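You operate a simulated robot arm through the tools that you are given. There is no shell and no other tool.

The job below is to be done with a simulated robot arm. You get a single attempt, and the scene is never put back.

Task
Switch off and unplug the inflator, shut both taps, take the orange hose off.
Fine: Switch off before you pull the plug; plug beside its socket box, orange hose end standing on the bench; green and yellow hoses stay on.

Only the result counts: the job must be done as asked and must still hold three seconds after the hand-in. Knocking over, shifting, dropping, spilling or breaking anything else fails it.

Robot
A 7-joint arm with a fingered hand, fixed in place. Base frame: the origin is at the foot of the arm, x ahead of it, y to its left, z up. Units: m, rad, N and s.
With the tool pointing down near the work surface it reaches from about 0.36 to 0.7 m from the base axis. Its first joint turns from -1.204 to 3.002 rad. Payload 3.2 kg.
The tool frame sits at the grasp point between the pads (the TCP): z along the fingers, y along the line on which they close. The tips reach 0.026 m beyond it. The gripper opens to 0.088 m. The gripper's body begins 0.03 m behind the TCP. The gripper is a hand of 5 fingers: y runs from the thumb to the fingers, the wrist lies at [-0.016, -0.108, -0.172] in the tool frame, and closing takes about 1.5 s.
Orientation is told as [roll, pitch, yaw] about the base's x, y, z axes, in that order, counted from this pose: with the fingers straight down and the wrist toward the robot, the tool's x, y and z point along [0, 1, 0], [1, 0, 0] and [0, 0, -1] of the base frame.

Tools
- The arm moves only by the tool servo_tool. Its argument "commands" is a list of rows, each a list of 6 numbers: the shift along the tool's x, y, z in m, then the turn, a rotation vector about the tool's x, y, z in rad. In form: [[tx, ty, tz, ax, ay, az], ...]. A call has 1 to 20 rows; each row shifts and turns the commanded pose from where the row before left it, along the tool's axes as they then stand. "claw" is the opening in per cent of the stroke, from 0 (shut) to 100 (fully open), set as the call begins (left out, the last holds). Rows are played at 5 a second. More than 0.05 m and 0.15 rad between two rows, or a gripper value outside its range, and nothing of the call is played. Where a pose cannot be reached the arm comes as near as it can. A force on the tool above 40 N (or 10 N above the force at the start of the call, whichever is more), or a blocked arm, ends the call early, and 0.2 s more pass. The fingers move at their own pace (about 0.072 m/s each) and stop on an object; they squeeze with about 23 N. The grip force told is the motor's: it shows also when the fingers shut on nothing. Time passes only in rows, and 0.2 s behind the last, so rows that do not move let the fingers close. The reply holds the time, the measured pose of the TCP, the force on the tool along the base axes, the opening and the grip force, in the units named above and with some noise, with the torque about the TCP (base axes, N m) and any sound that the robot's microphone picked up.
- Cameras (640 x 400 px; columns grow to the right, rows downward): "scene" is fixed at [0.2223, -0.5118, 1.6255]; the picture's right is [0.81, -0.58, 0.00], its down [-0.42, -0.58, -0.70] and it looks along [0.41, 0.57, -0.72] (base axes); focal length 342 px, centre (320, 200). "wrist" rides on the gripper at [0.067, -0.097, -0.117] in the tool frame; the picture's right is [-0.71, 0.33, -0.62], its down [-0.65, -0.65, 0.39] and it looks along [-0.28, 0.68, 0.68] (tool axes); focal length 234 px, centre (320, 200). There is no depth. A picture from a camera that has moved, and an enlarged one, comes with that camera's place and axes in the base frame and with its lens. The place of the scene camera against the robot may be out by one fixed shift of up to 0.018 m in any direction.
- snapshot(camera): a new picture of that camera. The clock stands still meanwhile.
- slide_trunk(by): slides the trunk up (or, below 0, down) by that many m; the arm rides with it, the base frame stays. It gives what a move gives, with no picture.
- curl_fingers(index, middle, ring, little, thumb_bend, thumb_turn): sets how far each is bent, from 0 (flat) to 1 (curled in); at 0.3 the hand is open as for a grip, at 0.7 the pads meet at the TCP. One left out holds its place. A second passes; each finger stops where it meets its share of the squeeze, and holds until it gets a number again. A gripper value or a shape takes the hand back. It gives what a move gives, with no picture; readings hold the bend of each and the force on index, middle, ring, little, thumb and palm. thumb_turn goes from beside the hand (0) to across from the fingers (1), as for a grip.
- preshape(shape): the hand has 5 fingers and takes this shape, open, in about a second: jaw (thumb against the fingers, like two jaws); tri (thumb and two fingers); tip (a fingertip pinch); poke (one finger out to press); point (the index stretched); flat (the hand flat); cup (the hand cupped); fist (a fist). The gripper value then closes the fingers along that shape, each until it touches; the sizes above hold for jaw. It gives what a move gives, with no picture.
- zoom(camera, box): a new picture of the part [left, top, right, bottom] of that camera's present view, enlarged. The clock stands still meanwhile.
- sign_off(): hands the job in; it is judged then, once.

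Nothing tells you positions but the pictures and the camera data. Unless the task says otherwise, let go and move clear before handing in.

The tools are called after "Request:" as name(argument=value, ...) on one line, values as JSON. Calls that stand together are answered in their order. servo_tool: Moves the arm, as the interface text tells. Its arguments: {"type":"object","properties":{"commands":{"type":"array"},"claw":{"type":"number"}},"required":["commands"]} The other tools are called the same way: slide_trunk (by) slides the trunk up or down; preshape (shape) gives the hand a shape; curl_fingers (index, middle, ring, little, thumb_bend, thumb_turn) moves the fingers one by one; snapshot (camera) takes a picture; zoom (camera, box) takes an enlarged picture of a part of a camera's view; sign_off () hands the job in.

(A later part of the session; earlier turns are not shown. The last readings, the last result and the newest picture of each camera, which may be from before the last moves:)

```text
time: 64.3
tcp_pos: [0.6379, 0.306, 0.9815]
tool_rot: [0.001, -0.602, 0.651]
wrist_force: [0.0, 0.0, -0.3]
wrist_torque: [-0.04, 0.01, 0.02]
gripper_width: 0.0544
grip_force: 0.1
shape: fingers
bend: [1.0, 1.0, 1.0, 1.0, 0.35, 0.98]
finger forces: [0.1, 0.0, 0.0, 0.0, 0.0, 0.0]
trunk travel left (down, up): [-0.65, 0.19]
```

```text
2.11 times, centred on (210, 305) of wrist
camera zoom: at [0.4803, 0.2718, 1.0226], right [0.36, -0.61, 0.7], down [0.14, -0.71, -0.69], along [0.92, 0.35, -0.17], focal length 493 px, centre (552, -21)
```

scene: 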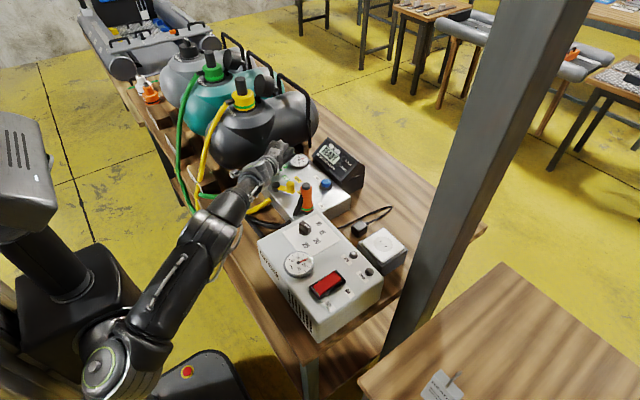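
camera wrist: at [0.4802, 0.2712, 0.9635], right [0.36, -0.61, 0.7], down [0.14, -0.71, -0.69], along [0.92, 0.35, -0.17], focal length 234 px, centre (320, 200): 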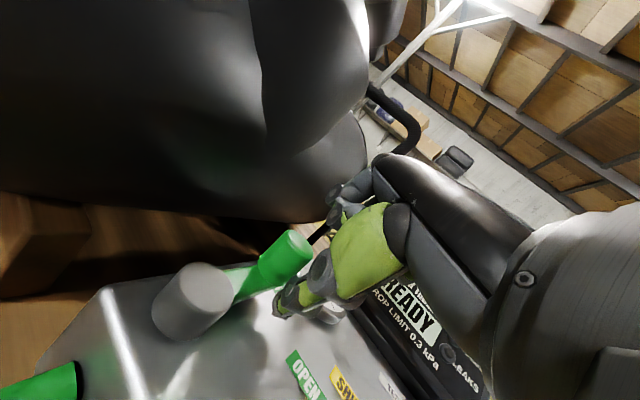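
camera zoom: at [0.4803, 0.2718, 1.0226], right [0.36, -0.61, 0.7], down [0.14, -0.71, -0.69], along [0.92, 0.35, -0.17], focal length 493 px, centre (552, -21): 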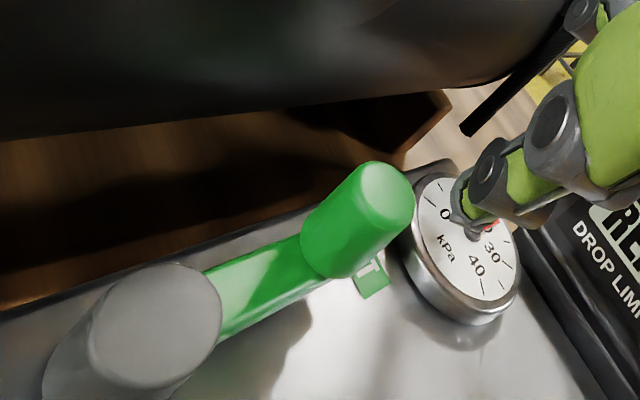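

Green lever sits over its SHUT label. Now moving to the yellow tap's start position.

Request:
servo_tool(commands=[[-0.0179, -0.0303, -0.0208, 0, 0, 0], [-0.0179, -0.0303, -0.0208, 0, 0, 0], [-0.0179, -0.0303, -0.0208, 0, 0, 0], [-0.0179, -0.0303, -0.0208, 0, 0, 0], [0, 0, 0, 0, 0, 0]])

Request:
snapshot(camera="wrist")

Request:
zoom(camera="scene", box=[200, 130, 360, 250])

```text
time: 65.5
tcp_pos: [0.566, 0.1615, 0.9797]
tool_rot: [0.002, -0.603, 0.65]
wrist_force: [0.4, 0.1, -0.9]
wrist_torque: [0.02, 0.03, 0.02]
gripper_width: 0.0543
grip_force: 0.1
shape: fingers
bend: [1.0, 1.0, 1.0, 1.0, 0.35, 0.98]
finger forces: [0.0, 0.0, 0.0, 0.0, 0.0, 0.0]
trunk travel left (down, up): [-0.65, 0.19]
```

```text
taken
camera wrist: at [0.4086, 0.126, 1.022], right [0.36, -0.61, 0.7], down [0.14, -0.71, -0.69], along [0.92, 0.35, -0.17], focal length 234 px, centre (320, 200)
```

wrist: 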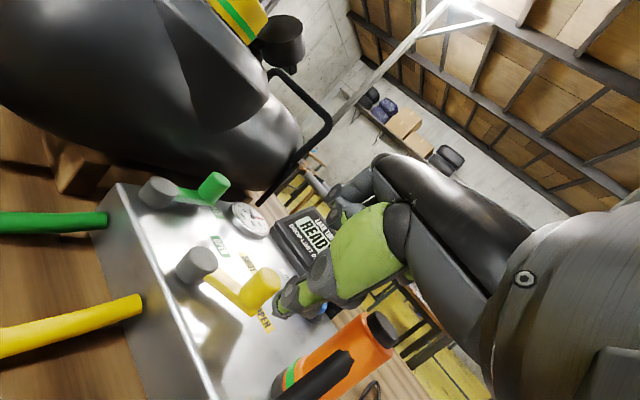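

```text
3.33 times, centred on (280, 190) of scene
camera zoom: at [0.2223, -0.5118, 1.6255], right [0.81, -0.58, 0.0], down [-0.42, -0.58, -0.7], along [0.41, 0.57, -0.72], focal length 1139 px, centre (453, 233)
```

zoom: 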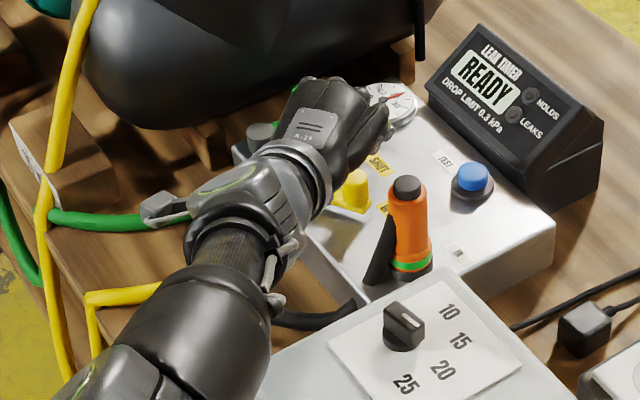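

Lowering the thumb in front of the yellow lever, watching clearance to the orange coupler.

Request:
servo_tool(commands=[[0, -0.017, 0.0247, 0, 0, 0], [0, -0.0159, 0.0231, 0, 0, 0], [0, 0, 0, 0, 0, 0]])

Request:
snapshot(camera="wrist")

Request:
zoom(camera="scene", box=[230, 140, 350, 230])

```text
time: 66.3
tcp_pos: [0.5662, 0.1594, 0.9217]
tool_rot: [0.002, -0.602, 0.647]
wrist_force: [0.3, 0.1, 0.1]
wrist_torque: [0.0, -0.01, 0.01]
gripper_width: 0.0543
grip_force: 0.1
shape: fingers
bend: [1.0, 1.0, 1.0, 1.0, 0.35, 0.98]
finger forces: [0.0, 0.0, 0.0, 0.0, 0.1, 0.0]
trunk travel left (down, up): [-0.65, 0.19]
```

```text
taken
camera wrist: at [0.4083, 0.1254, 0.9644], right [0.36, -0.61, 0.7], down [0.14, -0.71, -0.69], along [0.92, 0.35, -0.17], focal length 234 px, centre (320, 200)
```

wrist: 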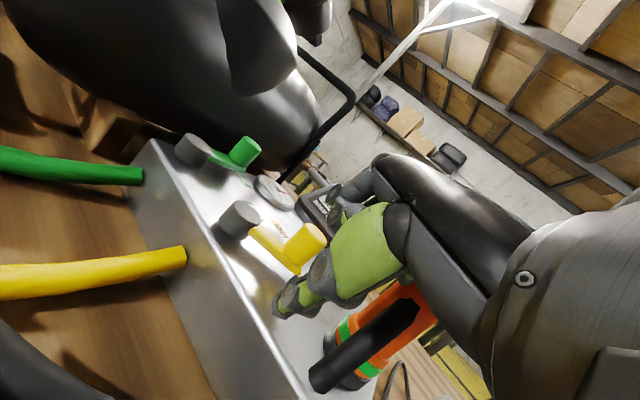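

```text
4.44 times, centred on (290, 185) of scene
camera zoom: at [0.2223, -0.5118, 1.6255], right [0.81, -0.58, 0.0], down [-0.42, -0.58, -0.7], along [0.41, 0.57, -0.72], focal length 1519 px, centre (453, 267)
```

zoom: 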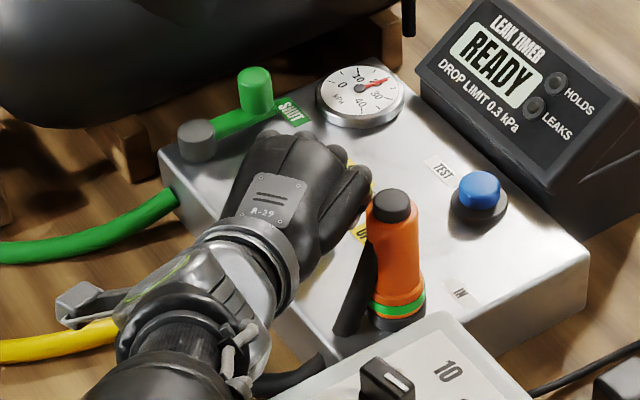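

Position is good: the thumb is between the yellow lever and the coupler. Pushing the yellow lever along the same arc.

Request:
servo_tool(commands=[[-0.0002, 0.0145, 0.01, 0, 0, 0], [-0.0002, 0.0145, 0.0099, 0, 0, 0], [0, 0, 0, 0, 0, 0]])

Request:
zoom(camera="wrist", box=[150, 170, 390, 370])

Request:
zoom(camera="scene", box=[230, 140, 350, 230])

```text
time: 67.1
tcp_pos: [0.5941, 0.1813, 0.9222]
tool_rot: [0.002, -0.604, 0.65]
wrist_force: [0.4, 0.8, -0.3]
wrist_torque: [-0.01, -0.01, 0.01]
gripper_width: 0.0543
grip_force: 0.0
shape: fingers
bend: [1.0, 1.0, 1.0, 1.0, 0.35, 0.98]
finger forces: [0.0, 0.0, 0.1, 0.1, 0.1, 0.1]
trunk travel left (down, up): [-0.65, 0.19]
```

```text
2.00 times, centred on (270, 270) of wrist
camera zoom: at [0.4366, 0.1462, 0.9646], right [0.37, -0.61, 0.7], down [0.14, -0.71, -0.69], along [0.92, 0.35, -0.17], focal length 468 px, centre (420, 60)
```

zoom: 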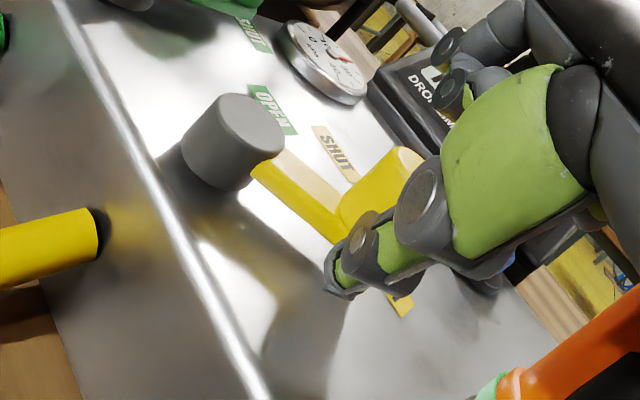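

```text
4.44 times, centred on (290, 185) of scene
camera zoom: at [0.2223, -0.5118, 1.6255], right [0.81, -0.58, 0.0], down [-0.42, -0.58, -0.7], along [0.41, 0.57, -0.72], focal length 1519 px, centre (453, 267)
```

zoom: 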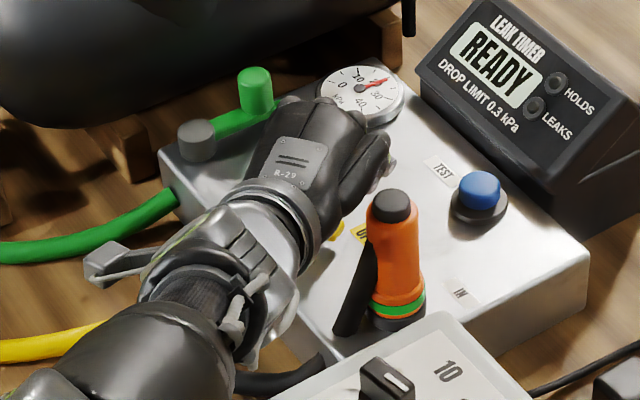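

Just about to touch. Continuing along the arc.

Request:
servo_tool(commands=[[-0.0025, 0.0055, 0.0038, 0, 0, 0], [-0.0025, 0.0055, 0.0038, 0, 0, 0], [-0.0007, 0.0057, 0.0039, 0, 0, 0], [-0.0006, 0.0057, 0.0039, 0, 0, 0], [0.0011, 0.0057, 0.0039, 0, 0, 0], [0.0012, 0.0057, 0.0039, 0, 0, 0], [0, 0, 0, 0, 0, 0]])

Request:
zoom(camera="wrist", box=[110, 170, 350, 370])

Request:
zoom(camera="scene", box=[230, 140, 350, 230])

```text
time: 68.7
tcp_pos: [0.6276, 0.2012, 0.9224]
tool_rot: [0.001, -0.603, 0.647]
wrist_force: [-0.4, -0.8, 0.2]
wrist_torque: [-0.01, 0.01, 0.01]
gripper_width: 0.0545
grip_force: 0.2
shape: fingers
bend: [1.0, 1.0, 1.0, 1.0, 0.35, 0.98]
finger forces: [0.0, 0.0, 0.1, 0.0, 0.3, 0.0]
trunk travel left (down, up): [-0.65, 0.19]
```

```text
2.00 times, centred on (230, 270) of wrist
camera zoom: at [0.4696, 0.1671, 0.965], right [0.36, -0.61, 0.7], down [0.14, -0.71, -0.69], along [0.92, 0.35, -0.17], focal length 468 px, centre (500, 60)
```

zoom: 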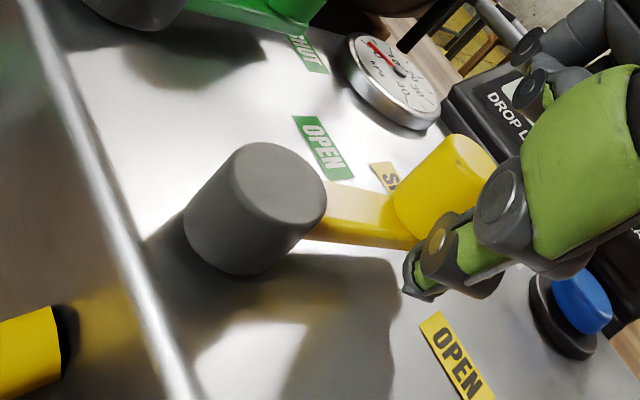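

```text
4.44 times, centred on (290, 185) of scene
camera zoom: at [0.2223, -0.5118, 1.6255], right [0.81, -0.58, 0.0], down [-0.42, -0.58, -0.7], along [0.41, 0.57, -0.72], focal length 1519 px, centre (453, 267)
```

zoom: 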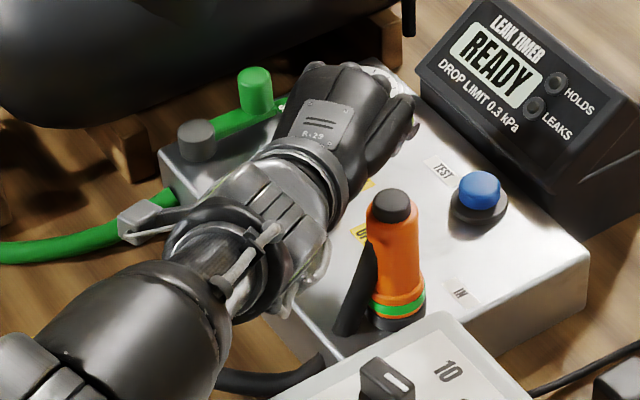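

Yellow lever follows. Finishing the last part of the arc and pressing it to its stop.

Request:
servo_tool(commands=[[0.0029, 0.0052, 0.0036, 0, 0, 0], [0.0029, 0.0053, 0.0036, 0, 0, 0], [0.004, 0, 0, 0, 0, 0], [0.004, 0, 0, 0, 0, 0], [0, 0, 0, 0, 0, 0]])

Request:
zoom(camera="wrist", box=[90, 170, 330, 370])

Request:
zoom(camera="scene", box=[230, 140, 350, 230])

```text
time: 69.9
tcp_pos: [0.6292, 0.2198, 0.9225]
tool_rot: [0.002, -0.602, 0.651]
wrist_force: [0.4, 0.1, -0.2]
wrist_torque: [0.03, 0.01, 0.02]
gripper_width: 0.0546
grip_force: 0.0
shape: fingers
bend: [1.0, 1.0, 1.0, 1.0, 0.35, 0.98]
finger forces: [0.0, 0.1, 0.1, 0.0, 0.0, 0.0]
trunk travel left (down, up): [-0.65, 0.19]
```

```text
2.00 times, centred on (210, 270) of wrist
camera zoom: at [0.4714, 0.1852, 0.9643], right [0.36, -0.61, 0.7], down [0.14, -0.71, -0.69], along [0.92, 0.35, -0.17], focal length 468 px, centre (540, 60)
```

zoom: 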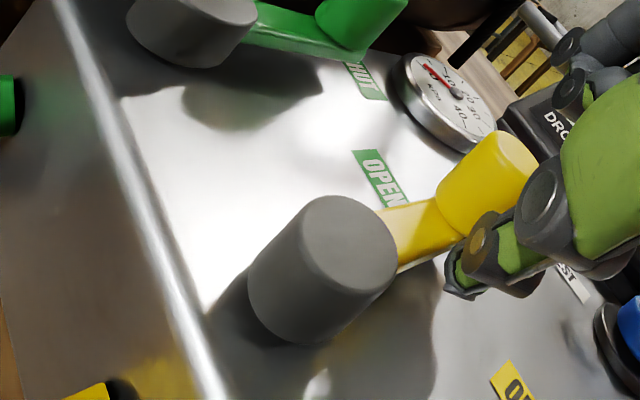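

```text
4.44 times, centred on (290, 185) of scene
camera zoom: at [0.2223, -0.5118, 1.6255], right [0.81, -0.58, 0.0], down [-0.42, -0.58, -0.7], along [0.41, 0.57, -0.72], focal length 1519 px, centre (453, 267)
```

zoom: 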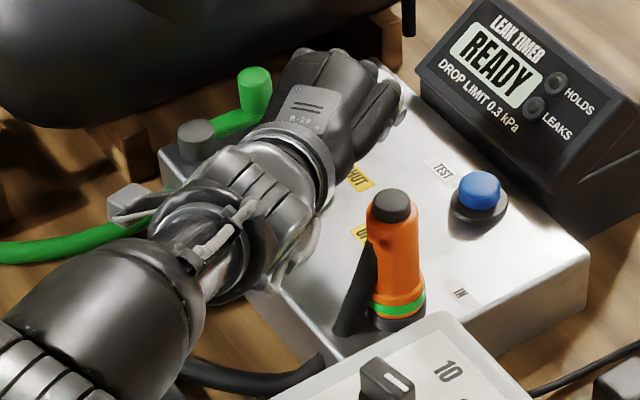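

Request:
servo_tool(commands=[[0.003, 0, 0, 0, 0, 0], [0.003, 0, 0, 0, 0, 0], [0, 0, 0, 0, 0, 0]])

Request:
zoom(camera="wrist", box=[90, 170, 330, 370])

```text
time: 70.7
tcp_pos: [0.626, 0.2231, 0.9231]
tool_rot: [0.002, -0.602, 0.646]
wrist_force: [1.9, -2.2, -0.6]
wrist_torque: [-0.11, -0.11, 0.02]
gripper_width: 0.0545
grip_force: 0.8
shape: fingers
bend: [1.0, 1.0, 1.0, 1.0, 0.35, 1.0]
finger forces: [0.0, 0.0, 0.1, 0.0, 2.4, 0.0]
trunk travel left (down, up): [-0.65, 0.19]
```

```text
2.00 times, centred on (210, 270) of wrist
camera zoom: at [0.4682, 0.1895, 0.9651], right [0.36, -0.61, 0.7], down [0.14, -0.71, -0.69], along [0.92, 0.35, -0.17], focal length 468 px, centre (540, 60)
```

zoom: 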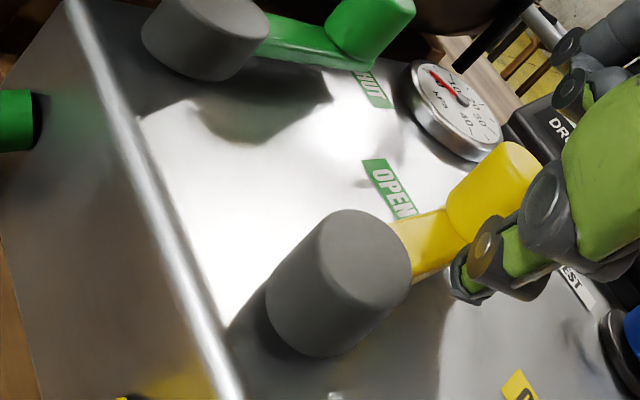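

Request:
servo_tool(commands=[[0.003, 0.001, 0, 0, 0, 0], [0.002, 0.0, 0, 0, 0, 0], [0, 0, 0, 0, 0, 0]])

Request:
zoom(camera="wrist", box=[90, 170, 330, 370])

```text
time: 71.5
tcp_pos: [0.624, 0.2274, 0.924]
tool_rot: [0.005, -0.601, 0.647]
wrist_force: [3.2, -5.9, 0.2]
wrist_torque: [-0.24, -0.11, 0.17]
gripper_width: 0.0554
grip_force: 2.9
shape: fingers
bend: [1.0, 1.0, 1.0, 1.0, 0.34, 1.0]
finger forces: [0.0, 0.1, 0.0, 0.1, 5.6, 0.0]
trunk travel left (down, up): [-0.65, 0.19]
```

```text
2.00 times, centred on (210, 270) of wrist
camera zoom: at [0.4662, 0.194, 0.9657], right [0.36, -0.61, 0.7], down [0.14, -0.71, -0.69], along [0.92, 0.35, -0.17], focal length 468 px, centre (540, 60)
```

zoom: 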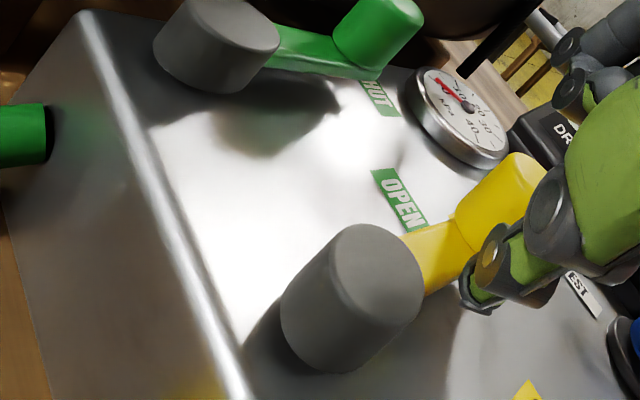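

The yellow tap is at its stop too. Backing off and lifting clear to inspect both levers and then the orange coupler.

Request:
servo_tool(commands=[[-0.007, 0, 0, 0, 0, 0], [-0.008, 0, 0, 0, 0, 0], [0, 0.017, -0.0247, 0, 0, 0], [0, 0.017, -0.0247, 0, 0, 0], [0, 0.017, -0.0247, 0, 0, 0], [0, 0.0, -0.045, 0, 0, 0], [0, -0.01, -0.045, 0, 0, 0], [0, -0.01, -0.045, 0, 0, 0], [0, 0, 0, 0, 0, 0]])

Request:
snapshot(camera="wrist")

Request:
zoom(camera="scene", box=[200, 110, 360, 230])

```text
time: 73.5
tcp_pos: [0.56, 0.1628, 1.1156]
tool_rot: [0.003, -0.601, 0.65]
wrist_force: [0.9, 0.1, -0.3]
wrist_torque: [-0.03, 0.04, 0.02]
gripper_width: 0.0542
grip_force: 0.0
shape: fingers
bend: [1.0, 1.0, 1.0, 1.0, 0.35, 0.98]
finger forces: [0.0, 0.1, 0.1, 0.1, 0.0, 0.0]
trunk travel left (down, up): [-0.65, 0.19]
```

```text
taken
camera wrist: at [0.4019, 0.1289, 1.157], right [0.37, -0.61, 0.7], down [0.14, -0.71, -0.69], along [0.92, 0.35, -0.18], focal length 234 px, centre (320, 200)
```

wrist: 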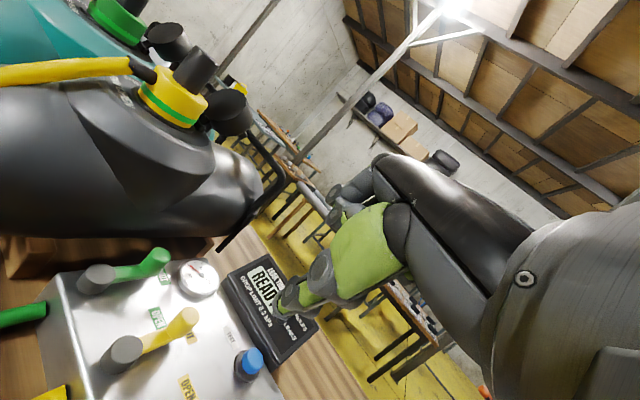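

```text
3.33 times, centred on (280, 170) of scene
camera zoom: at [0.2223, -0.5118, 1.6255], right [0.81, -0.58, 0.0], down [-0.42, -0.58, -0.7], along [0.41, 0.57, -0.72], focal length 1139 px, centre (453, 300)
```

zoom: 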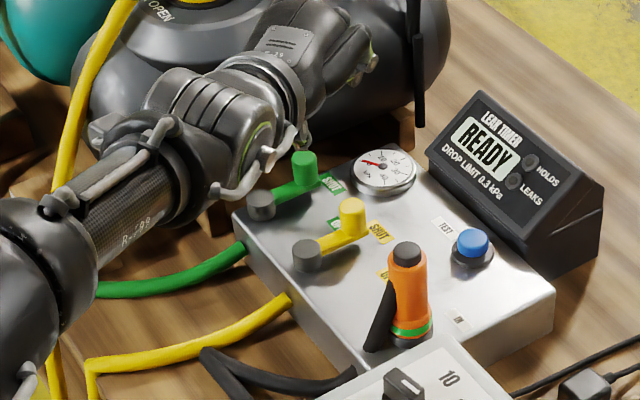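

Both levers are on SHUT and the manifold gauge has dropped to 0. Next the orange coupler: I'll raise the trunk back, level the hand and look at the coupler closely.

Request:
slide_trunk(by=0.1)

Request:
servo_tool(commands=[[0, -0.02, 0, 0.15, 0, 0], [0, -0.02, 0, 0.15, 0, 0], [0, -0.02, 0, 0.15, 0, 0], [0, 0, 0, 0.15, 0, 0], [0, 0, 0.04, 0, 0, 0], [0, 0, 0.04, 0, 0, 0], [0, 0, 0.03, 0, 0, 0], [0, 0, 0, 0, 0, 0]])

Request:
preshape(shape="tri")

Request:
snapshot(camera="wrist")

Request:
snapshot(camera="scene")

```text
time: 74.8
tcp_pos: [0.5576, 0.163, 1.215]
tool_rot: [0.002, -0.602, 0.649]
wrist_force: [0.1, -0.2, 0.0]
wrist_torque: [0.01, 0.0, 0.0]
gripper_width: 0.0545
grip_force: 0.1
shape: fingers
bend: [1.0, 1.0, 1.0, 1.0, 0.35, 0.98]
finger forces: [0.1, 0.0, 0.0, 0.1, 0.0, 0.0]
trunk travel left (down, up): [-0.75, 0.09]
```

```text
time: 76.7
tcp_pos: [0.5159, 0.1319, 1.0789]
tool_rot: [0.0, -0.003, 0.648]
wrist_force: [-0.3, 0.5, -0.7]
wrist_torque: [0.01, 0.0, -0.01]
gripper_width: 0.0541
grip_force: 0.1
shape: fingers
bend: [1.0, 1.0, 1.0, 1.0, 0.35, 0.98]
finger forces: [0.0, 0.0, 0.0, 0.1, 0.1, 0.0]
trunk travel left (down, up): [-0.75, 0.09]
```

```text
time: 77.5
tcp_pos: [0.5164, 0.1322, 1.0787]
tool_rot: [0.0, -0.001, 0.65]
wrist_force: [0.5, 0.1, 0.0]
wrist_torque: [-0.02, -0.01, -0.02]
gripper_width: 0.0877
grip_force: 0.0
shape: tri
bend: [0.3, 0.3, 0.99, 0.99, 0.3, 0.97]
finger forces: [0.0, 0.0, 0.1, 0.0, 0.0, 0.0]
trunk travel left (down, up): [-0.75, 0.09]
```

```text
taken
camera wrist: at [0.3978, 0.1271, 1.1961], right [0.69, -0.36, 0.62], down [-0.13, -0.91, -0.39], along [0.71, 0.19, -0.68], focal length 234 px, centre (320, 200)
```

wrist: 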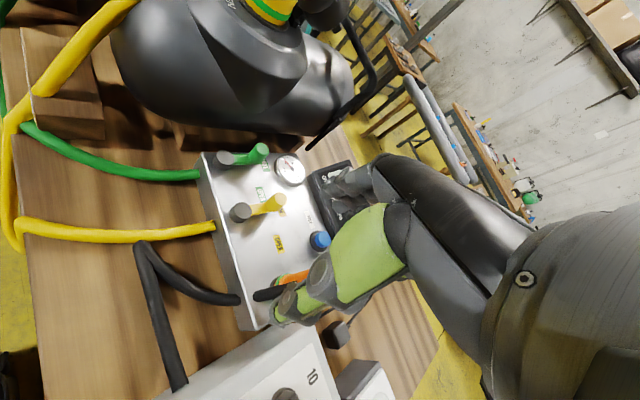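

```text
taken
```

scene: 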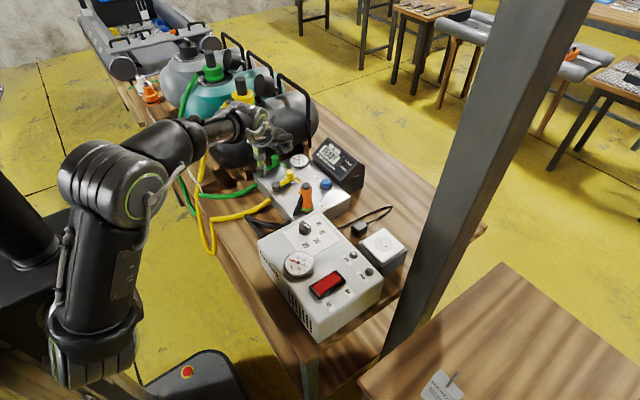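

The view shows a free bench spot around (0.40, 0.14) for the hose end. Let me look closely at the coupler first.

Request:
zoom(camera="scene", box=[280, 165, 350, 225])

Request:
zoom(camera="wrist", box=[190, 220, 340, 340])

```text
6.67 times, centred on (315, 195) of scene
camera zoom: at [0.2223, -0.5118, 1.6255], right [0.81, -0.58, 0.0], down [-0.42, -0.58, -0.7], along [0.41, 0.57, -0.72], focal length 2278 px, centre (353, 233)
```

zoom: 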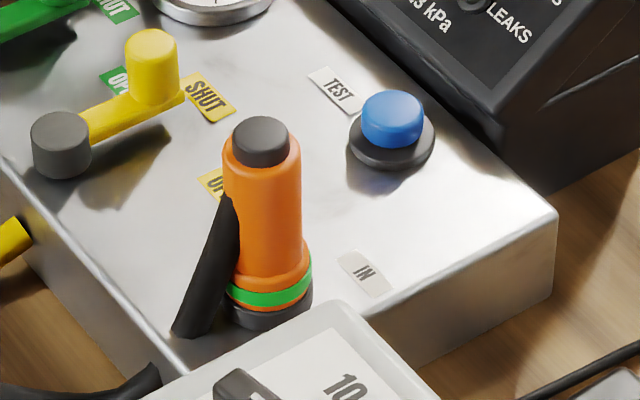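

```text
3.33 times, centred on (265, 280) of wrist
camera zoom: at [0.3978, 0.1271, 1.1961], right [0.69, -0.36, 0.62], down [-0.13, -0.91, -0.39], along [0.71, 0.19, -0.68], focal length 781 px, centre (503, -67)
```

zoom: 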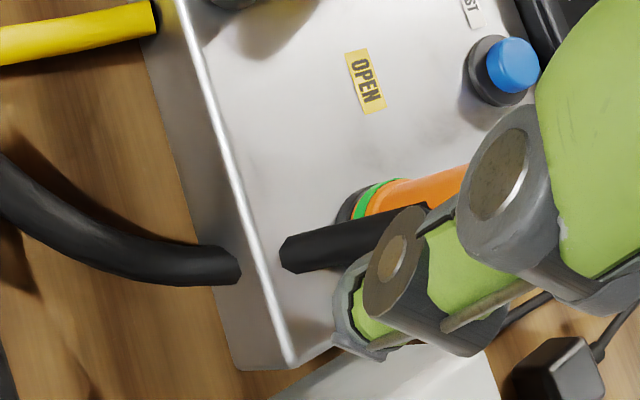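

The coupler's hose stub exits toward -x, so I'll turn the hand (yaw about 0.95) to grip the body beside the stub, and hover above it.

Request:
servo_tool(commands=[[0, 0, 0, 0, 0, -0.15], [0, 0, 0, 0, 0, -0.15], [-0.0308, 0.0054, 0, 0, 0, 0], [-0.0308, 0.0054, 0, 0, 0, 0], [-0.0308, 0.0054, 0.0, 0, 0, 0], [0, 0, 0.03, 0, 0, 0], [0, 0, 0, 0, 0, 0]])

Request:
snapshot(camera="wrist")

Request:
zoom(camera="scene", box=[230, 110, 370, 230])

```text
time: 79.2
tcp_pos: [0.6008, 0.0897, 1.0493]
tool_rot: [0.0, -0.001, 0.95]
wrist_force: [-0.9, 0.4, -0.6]
wrist_torque: [-0.02, 0.02, -0.01]
gripper_width: 0.0882
grip_force: 0.1
shape: tri
bend: [0.3, 0.3, 0.99, 0.99, 0.3, 0.97]
finger forces: [0.0, 0.0, 0.0, 0.0, 0.0, 0.1]
trunk travel left (down, up): [-0.75, 0.09]
```

```text
taken
camera wrist: at [0.4891, 0.0504, 1.1668], right [0.77, -0.14, 0.62], down [0.15, -0.91, -0.39], along [0.62, 0.39, -0.68], focal length 234 px, centre (320, 200)
```

wrist: 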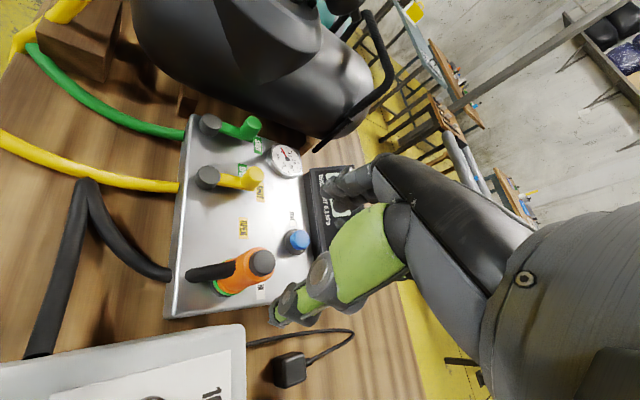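

```text
3.33 times, centred on (300, 170) of scene
camera zoom: at [0.2223, -0.5118, 1.6255], right [0.81, -0.58, 0.0], down [-0.42, -0.58, -0.7], along [0.41, 0.57, -0.72], focal length 1139 px, centre (387, 300)
```

zoom: 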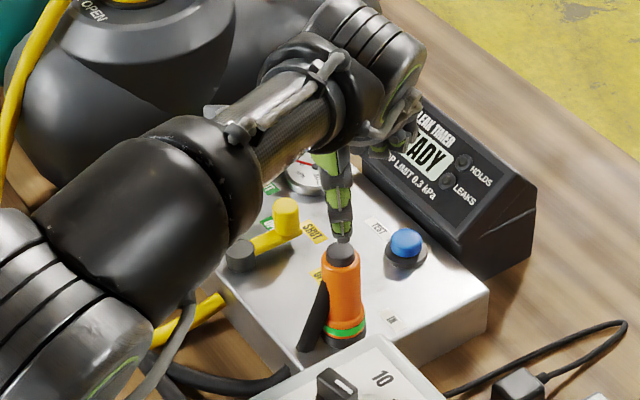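

Well aligned: the coupler cap is nearly under the TCP. I'll correct a few millimetres and descend partway.

Request:
servo_tool(commands=[[0.005, 0, 0.03, 0, 0, 0], [0, 0, 0.03, 0, 0, 0], [0, 0, 0, 0, 0, 0]])

Request:
zoom(camera="wrist", box=[180, 190, 380, 350])

Request:
zoom(camera="scene", box=[260, 130, 350, 210])

```text
time: 80.0
tcp_pos: [0.5962, 0.093, 0.9906]
tool_rot: [0.0, -0.004, 0.949]
wrist_force: [-0.5, 0.1, 0.2]
wrist_torque: [0.0, -0.02, -0.02]
gripper_width: 0.0879
grip_force: 0.1
shape: tri
bend: [0.3, 0.3, 0.99, 0.99, 0.3, 0.97]
finger forces: [0.0, 0.0, 0.0, 0.1, 0.1, 0.1]
trunk travel left (down, up): [-0.75, 0.09]
```

```text
2.50 times, centred on (280, 270) of wrist
camera zoom: at [0.4856, 0.0537, 1.1081], right [0.77, -0.14, 0.62], down [0.15, -0.91, -0.39], along [0.62, 0.39, -0.68], focal length 585 px, centre (420, 25)
```

zoom: 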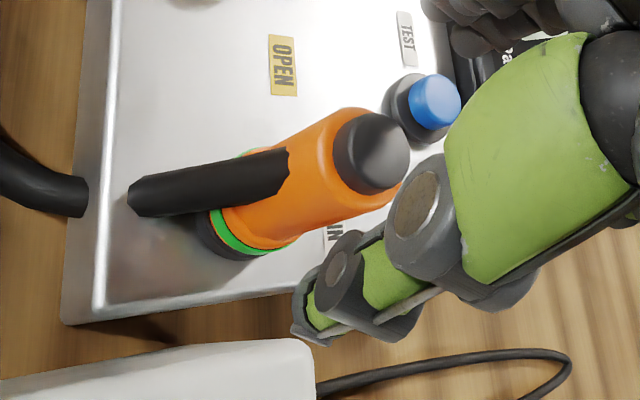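

```text
5.00 times, centred on (305, 170) of scene
camera zoom: at [0.2223, -0.5118, 1.6255], right [0.81, -0.58, 0.0], down [-0.42, -0.58, -0.7], along [0.41, 0.57, -0.72], focal length 1709 px, centre (395, 350)
```

zoom: 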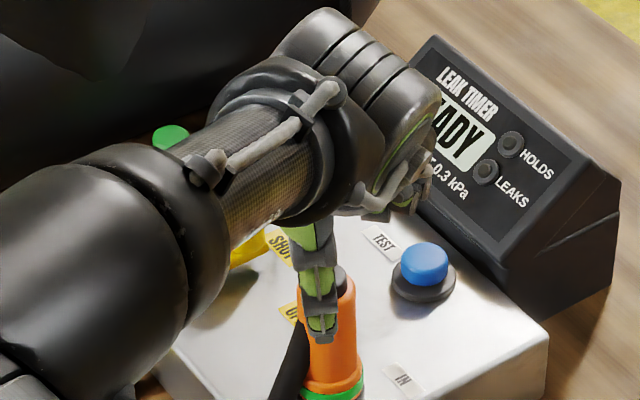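

Aligned within a couple of millimetres, and the thumb comes down clear of the hose stub. Descending to grip height.

Request:
servo_tool(commands=[[0, 0, 0.025, 0, 0, 0], [0, 0, 0.02, 0, 0, 0], [0, 0, 0.012, 0, 0, 0], [0, 0, 0, 0, 0, 0]])

Request:
zoom(camera="wrist", box=[200, 170, 400, 330])

Request:
zoom(camera="scene", box=[260, 130, 350, 210])

```text
time: 81.0
tcp_pos: [0.5953, 0.094, 0.9313]
tool_rot: [0.0, -0.001, 0.949]
wrist_force: [0.1, -1.2, 0.4]
wrist_torque: [0.0, 0.01, 0.03]
gripper_width: 0.0881
grip_force: 0.0
shape: tri
bend: [0.3, 0.3, 0.99, 0.99, 0.3, 0.97]
finger forces: [0.1, 0.0, 0.0, 0.0, 0.1, 0.0]
trunk travel left (down, up): [-0.75, 0.09]
```

```text
2.50 times, centred on (300, 250) of wrist
camera zoom: at [0.4842, 0.0544, 1.0499], right [0.77, -0.14, 0.62], down [0.15, -0.91, -0.39], along [0.62, 0.39, -0.68], focal length 585 px, centre (370, 75)
```

zoom: 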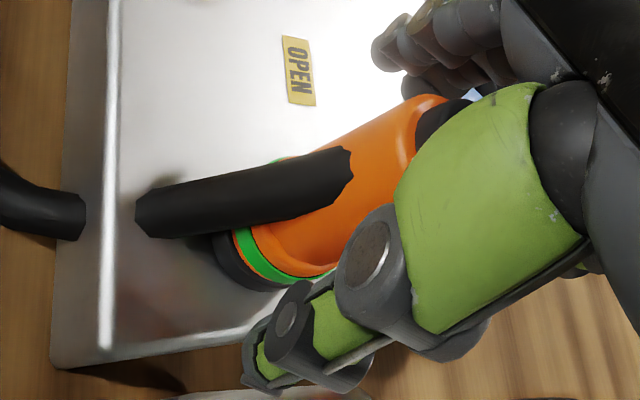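

```text
5.00 times, centred on (305, 170) of scene
camera zoom: at [0.2223, -0.5118, 1.6255], right [0.81, -0.58, 0.0], down [-0.42, -0.58, -0.7], along [0.41, 0.57, -0.72], focal length 1709 px, centre (395, 350)
```

zoom: 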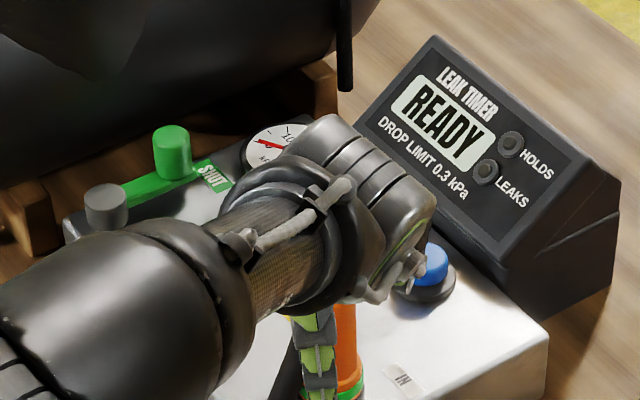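

Close the tri grip on the coupler body.

Request:
servo_tool(commands=[[0, 0, 0, 0, 0, 0], [0, 0, 0, 0, 0, 0], [0, 0, 0, 0, 0, 0], [0, 0, 0, 0, 0, 0], [0, 0, 0, 0, 0, 0], [0, 0, 0, 0, 0, 0], [0, 0, 0, 0, 0, 0]], claw=0)

Request:
zoom(camera="wrist", box=[200, 170, 400, 330])

```text
time: 82.5
tcp_pos: [0.5959, 0.0945, 0.9328]
tool_rot: [-0.001, -0.001, 0.949]
wrist_force: [-1.7, -0.8, -1.6]
wrist_torque: [-0.02, 0.04, 0.01]
gripper_width: 0.0259
grip_force: 23.7
shape: tri
bend: [0.63, 0.56, 1.0, 1.0, 0.39, 1.0]
finger forces: [9.7, 10.2, 0.0, 0.1, 20.9, 0.0]
trunk travel left (down, up): [-0.75, 0.09]
```

```text
2.50 times, centred on (300, 250) of wrist
camera zoom: at [0.4843, 0.0544, 1.0499], right [0.77, -0.14, 0.62], down [0.15, -0.91, -0.39], along [0.62, 0.39, -0.68], focal length 585 px, centre (370, 75)
```

zoom: 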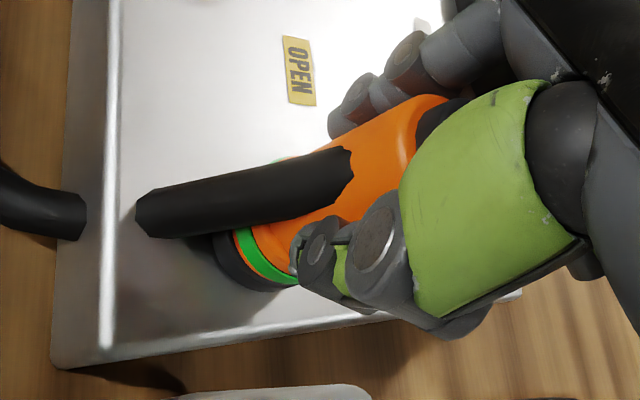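

Firm grip (about 21 N). Now a gentle pull straight up, watching the force.

Request:
servo_tool(commands=[[0, 0, -0.005, 0, 0, 0], [0, 0, -0.005, 0, 0, 0], [0, 0, -0.005, 0, 0, 0], [0, 0, 0, 0, 0, 0]])

Request:
zoom(camera="wrist", box=[200, 170, 400, 330])

```text
time: 83.5
tcp_pos: [0.5972, 0.0942, 0.9483]
tool_rot: [-0.001, -0.005, 0.949]
wrist_force: [-0.2, 0.3, -0.8]
wrist_torque: [0.02, 0.04, 0.0]
gripper_width: 0.0251
grip_force: 23.2
shape: tri
bend: [0.63, 0.57, 1.0, 1.0, 0.39, 1.0]
finger forces: [10.0, 10.8, 0.1, 0.0, 20.6, 0.1]
trunk travel left (down, up): [-0.75, 0.09]
```

```text
2.50 times, centred on (300, 250) of wrist
camera zoom: at [0.4851, 0.0543, 1.0655], right [0.77, -0.14, 0.62], down [0.15, -0.91, -0.39], along [0.62, 0.39, -0.68], focal length 585 px, centre (370, 75)
```

zoom: 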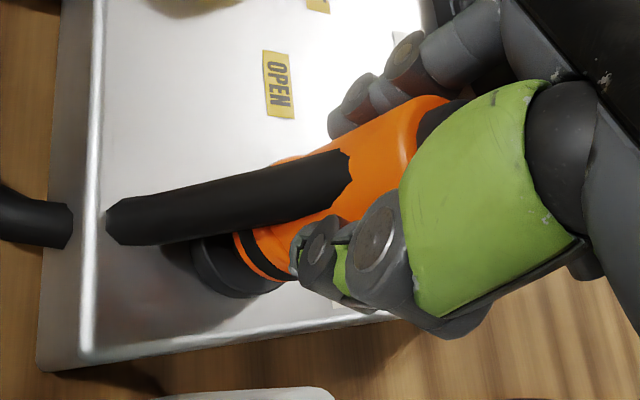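

The coupler has come off: its band went from green to black. Lifting it clear of the port.

Request:
servo_tool(commands=[[0, 0, -0.015, 0, 0, 0], [0, 0, -0.02, 0, 0, 0], [0, 0, -0.03, 0, 0, 0], [0, 0, -0.03, 0, 0, 0], [0, 0, 0, 0, 0, 0]])

Request:
snapshot(camera="wrist")

Request:
zoom(camera="scene", box=[190, 110, 360, 250])

```text
time: 84.8
tcp_pos: [0.5973, 0.0934, 1.042]
tool_rot: [0.001, -0.002, 0.949]
wrist_force: [0.2, -0.9, -0.4]
wrist_torque: [0.02, 0.02, -0.01]
gripper_width: 0.0252
grip_force: 22.7
shape: tri
bend: [0.63, 0.57, 1.0, 1.0, 0.39, 1.0]
finger forces: [9.9, 10.8, 0.0, 0.0, 20.6, 0.1]
trunk travel left (down, up): [-0.75, 0.09]
```

```text
taken
camera wrist: at [0.4857, 0.0537, 1.1597], right [0.77, -0.14, 0.62], down [0.15, -0.91, -0.39], along [0.62, 0.39, -0.68], focal length 234 px, centre (320, 200)
```

wrist: 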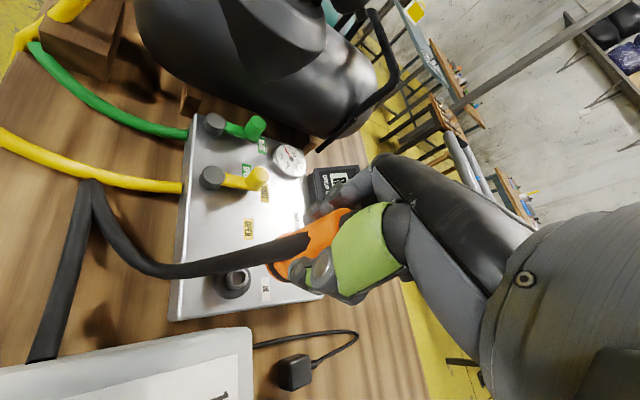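

```text
2.86 times, centred on (275, 180) of scene
camera zoom: at [0.2223, -0.5118, 1.6255], right [0.81, -0.58, 0.0], down [-0.42, -0.58, -0.7], along [0.41, 0.57, -0.72], focal length 976 px, centre (449, 257)
```

zoom: 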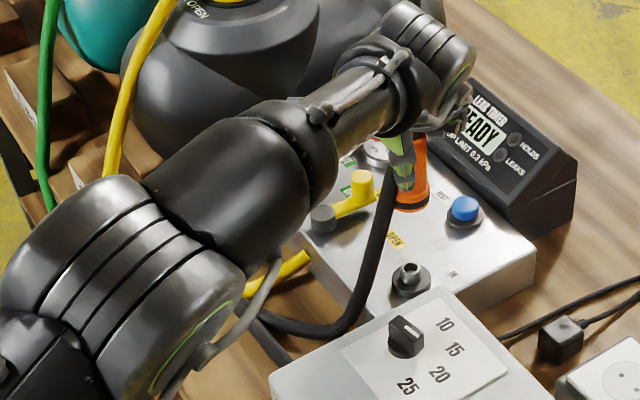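

The hose end is free and the hose follows freely. I'll carry it back over the open bench in front of the manifold, then turn the hand so the hose points toward its own loop.

Request:
servo_tool(commands=[[0.0336, -0.0139, 0, 0, 0, 0], [0.0336, -0.0139, 0, 0, 0, 0], [0.0336, -0.0139, 0, 0, 0, 0], [0.0336, -0.0139, 0, 0, 0, 0], [0.0336, -0.0139, 0, 0, 0, 0], [0, 0, 0, 0, 0, 0.12], [0, 0, 0, 0, 0, 0.12], [0, 0, 0, 0, 0, 0.12], [0, 0, 0, 0, 0, 0.12], [0, 0, 0, 0, 0, 0.12], [0, 0, 0, 0, 0, 0.12], [0, 0, 0, 0, 0, 0.12], [0, 0, 0, 0, 0, 0.11], [0, 0, 0, 0, 0, 0]])

Request:
snapshot(camera="wrist")

Request:
snapshot(camera="scene")

```text
time: 87.8
tcp_pos: [0.4187, 0.1346, 1.0423]
tool_rot: [0.002, -0.002, -0.004]
wrist_force: [-0.9, -0.1, -0.5]
wrist_torque: [0.0, -0.02, 0.0]
gripper_width: 0.0252
grip_force: 23.2
shape: tri
bend: [0.63, 0.57, 1.0, 1.0, 0.39, 1.0]
finger forces: [9.7, 10.9, 0.1, 0.1, 20.3, 0.0]
trunk travel left (down, up): [-0.75, 0.09]
```

```text
taken
camera wrist: at [0.3216, 0.2024, 1.1595], right [0.33, -0.71, 0.62], down [-0.66, -0.65, -0.39], along [0.68, -0.28, -0.68], focal length 234 px, centre (320, 200)
```

wrist: 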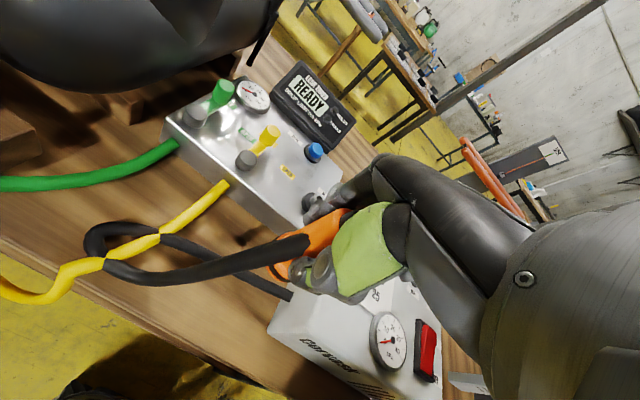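

```text
taken
```

scene: 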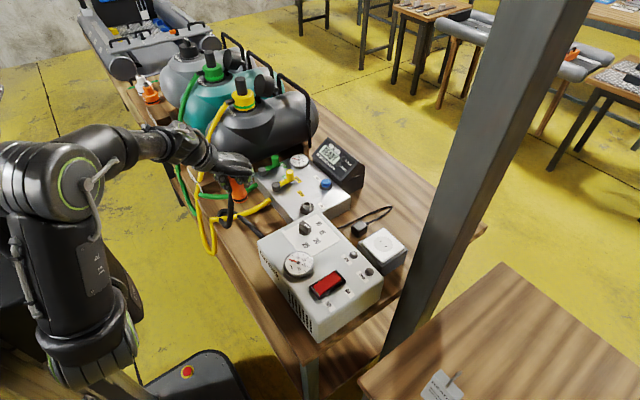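

Request:
zoom(camera="wrist", box=[0, 150, 340, 370])

Request:
zoom(camera="scene", box=[160, 130, 320, 270])

```text
1.82 times, centred on (170, 260) of wrist
camera zoom: at [0.3216, 0.2024, 1.1595], right [0.33, -0.71, 0.62], down [-0.66, -0.65, -0.39], along [0.68, -0.28, -0.68], focal length 426 px, centre (593, 91)
```

zoom: 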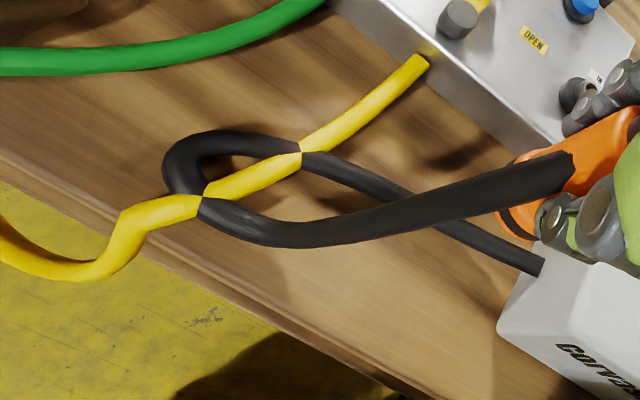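

```text
2.86 times, centred on (240, 200) of scene
camera zoom: at [0.2223, -0.5118, 1.6255], right [0.81, -0.58, 0.0], down [-0.42, -0.58, -0.7], along [0.41, 0.57, -0.72], focal length 976 px, centre (549, 200)
```

zoom: 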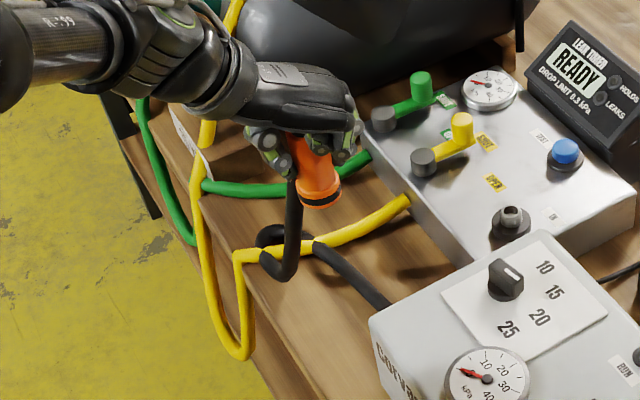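

The hoses are evidently only drawn (they pass through one another), but I'd rather not have the black loop cross the yellow one. I'll turn the hand back partly and look.

Request:
servo_tool(commands=[[0, 0, 0, 0, 0, -0.14], [0, 0, 0, 0, 0, -0.14], [0, 0, 0, 0, 0, -0.14], [0, 0, 0, 0, 0, -0.14], [0, 0, 0, 0, 0, -0.14], [0, 0, 0, 0, 0, 0]])

Request:
snapshot(camera="wrist")

Request:
zoom(camera="scene", box=[160, 130, 320, 270])

```text
time: 89.2
tcp_pos: [0.4196, 0.1337, 1.0422]
tool_rot: [0.002, -0.006, 0.701]
wrist_force: [-0.3, -0.2, -0.3]
wrist_torque: [-0.01, 0.0, 0.0]
gripper_width: 0.025
grip_force: 23.1
shape: tri
bend: [0.63, 0.57, 1.0, 1.0, 0.39, 1.0]
finger forces: [9.7, 10.9, 0.0, 0.0, 20.3, 0.1]
trunk travel left (down, up): [-0.75, 0.09]
```

```text
taken
camera wrist: at [0.301, 0.1239, 1.1598], right [0.71, -0.33, 0.62], down [-0.08, -0.92, -0.39], along [0.7, 0.23, -0.68], focal length 234 px, centre (320, 200)
```

wrist: 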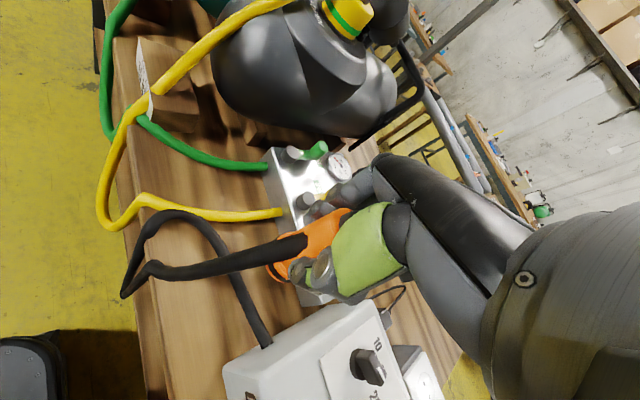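

```text
2.86 times, centred on (240, 200) of scene
camera zoom: at [0.2223, -0.5118, 1.6255], right [0.81, -0.58, 0.0], down [-0.42, -0.58, -0.7], along [0.41, 0.57, -0.72], focal length 976 px, centre (549, 200)
```

zoom: 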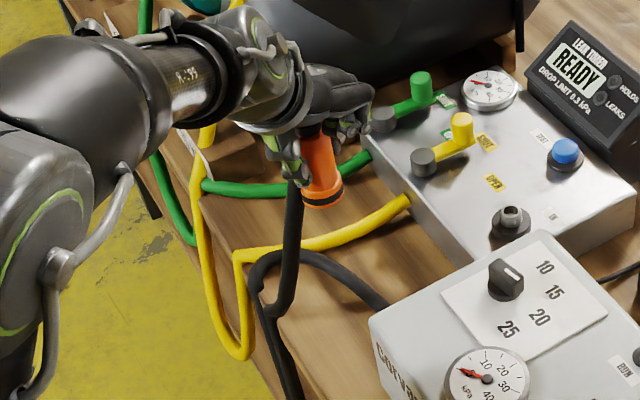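

Now it drapes toward the bench edge; something in between is best. I'll set yaw about 0.4 and start lowering.

Request:
servo_tool(commands=[[0, 0, 0, 0, 0, 0.15], [0, 0, 0.03, 0, 0, 0.15], [0, 0, 0.04, 0, 0, 0], [0, 0, 0.04, 0, 0, 0], [0, 0, 0.03, 0, 0, 0], [0, 0, 0, 0, 0, 0]])

Request:
snapshot(camera="wrist")

Request:
zoom(camera="scene", box=[160, 130, 320, 270])

```text
time: 90.5
tcp_pos: [0.4255, 0.1384, 0.9136]
tool_rot: [0.017, -0.027, 0.391]
wrist_force: [0.1, -0.7, -0.2]
wrist_torque: [0.0, -0.02, 0.01]
gripper_width: 0.025
grip_force: 23.0
shape: tri
bend: [0.63, 0.57, 1.0, 1.0, 0.39, 1.0]
finger forces: [9.8, 10.8, 0.1, 0.0, 20.4, 0.0]
trunk travel left (down, up): [-0.75, 0.09]
```

```text
taken
camera wrist: at [0.3067, 0.1602, 1.0303], right [0.57, -0.54, 0.62], down [-0.35, -0.84, -0.42], along [0.75, 0.02, -0.67], focal length 234 px, centre (320, 200)
```

wrist: 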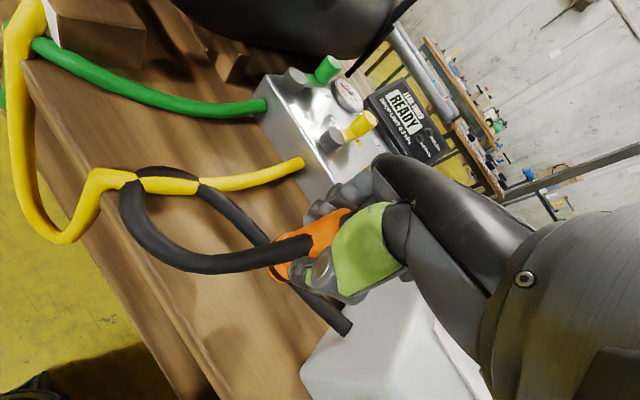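

```text
2.86 times, centred on (240, 200) of scene
camera zoom: at [0.2223, -0.5118, 1.6255], right [0.81, -0.58, 0.0], down [-0.42, -0.58, -0.7], along [0.41, 0.57, -0.72], focal length 976 px, centre (549, 200)
```

zoom: 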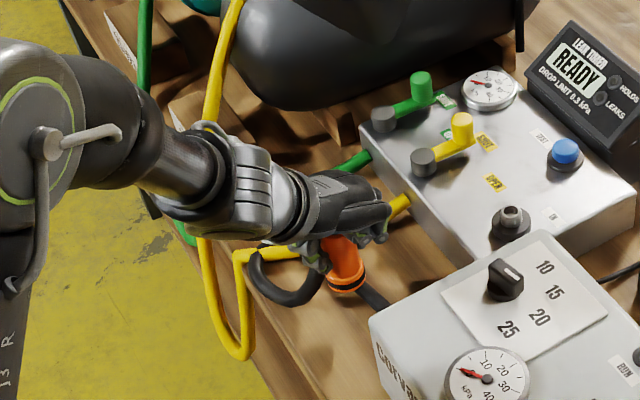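

Lowering further in small steps, letting the arm settle.

Request:
servo_tool(commands=[[0, 0, 0, 0, 0, 0], [0, 0, 0.015, 0, 0, 0], [0, 0, 0.015, 0, 0, 0], [0, 0, 0.01, 0, 0, 0], [0, 0, 0, 0, 0, 0], [0, 0, 0, 0, 0, 0]])

Request:
zoom(camera="scene", box=[190, 170, 290, 260])

Request:
zoom(camera="wrist", box=[180, 170, 400, 350])

```text
time: 92.0
tcp_pos: [0.4193, 0.135, 0.8611]
tool_rot: [0.001, -0.002, 0.401]
wrist_force: [0.7, 0.5, -1.3]
wrist_torque: [0.01, 0.0, -0.01]
gripper_width: 0.0248
grip_force: 23.1
shape: tri
bend: [0.63, 0.57, 1.0, 1.0, 0.39, 1.0]
finger forces: [9.8, 10.8, 0.1, 0.0, 20.3, 0.1]
trunk travel left (down, up): [-0.75, 0.09]
```

```text
4.44 times, centred on (240, 215) of scene
camera zoom: at [0.2223, -0.5118, 1.6255], right [0.81, -0.58, 0.0], down [-0.42, -0.58, -0.7], along [0.41, 0.57, -0.72], focal length 1519 px, centre (676, 133)
```

zoom: 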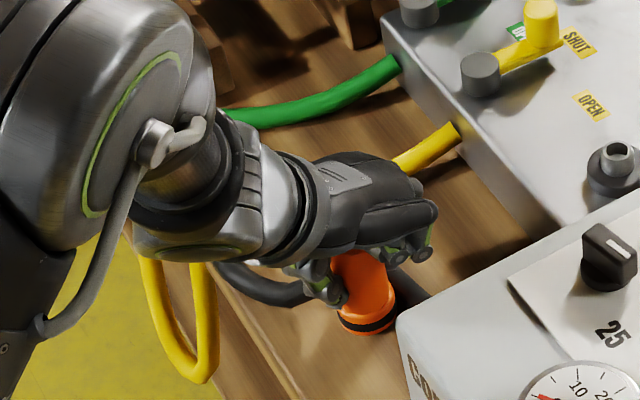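

```text
2.22 times, centred on (290, 260) of wrist
camera zoom: at [0.3036, 0.1587, 0.9785], right [0.58, -0.52, 0.62], down [-0.35, -0.85, -0.39], along [0.74, 0.01, -0.68], focal length 520 px, centre (387, 67)
```

zoom: 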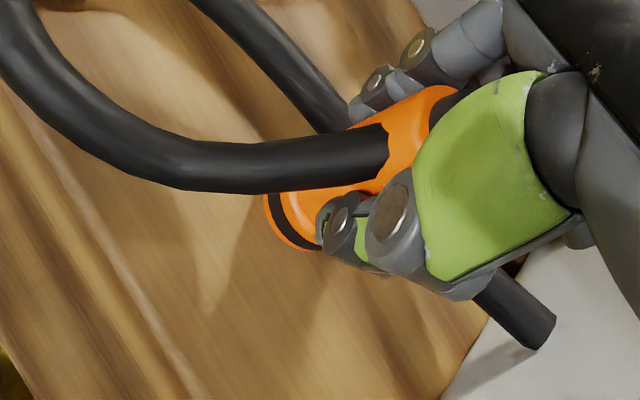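

Level and close to the bench. Now 5 mm steps watching for contact.

Request:
servo_tool(commands=[[0, 0, 0.005, 0, 0, 0], [0, 0, 0.005, 0, 0, 0], [0, 0, 0, 0, 0, 0], [0, 0, 0, 0, 0, 0]])

```text
time: 93.0
tcp_pos: [0.4188, 0.1358, 0.8548]
tool_rot: [0.003, -0.014, 0.398]
wrist_force: [2.9, 0.6, 39.5]
wrist_torque: [-0.13, 0.12, 0.01]
gripper_width: 0.0286
grip_force: 23.1
shape: tri
bend: [0.63, 0.55, 1.0, 1.0, 0.39, 1.0]
finger forces: [13.8, 16.4, 0.0, 0.0, 27.4, 0.0]
trunk travel left (down, up): [-0.75, 0.09]
```

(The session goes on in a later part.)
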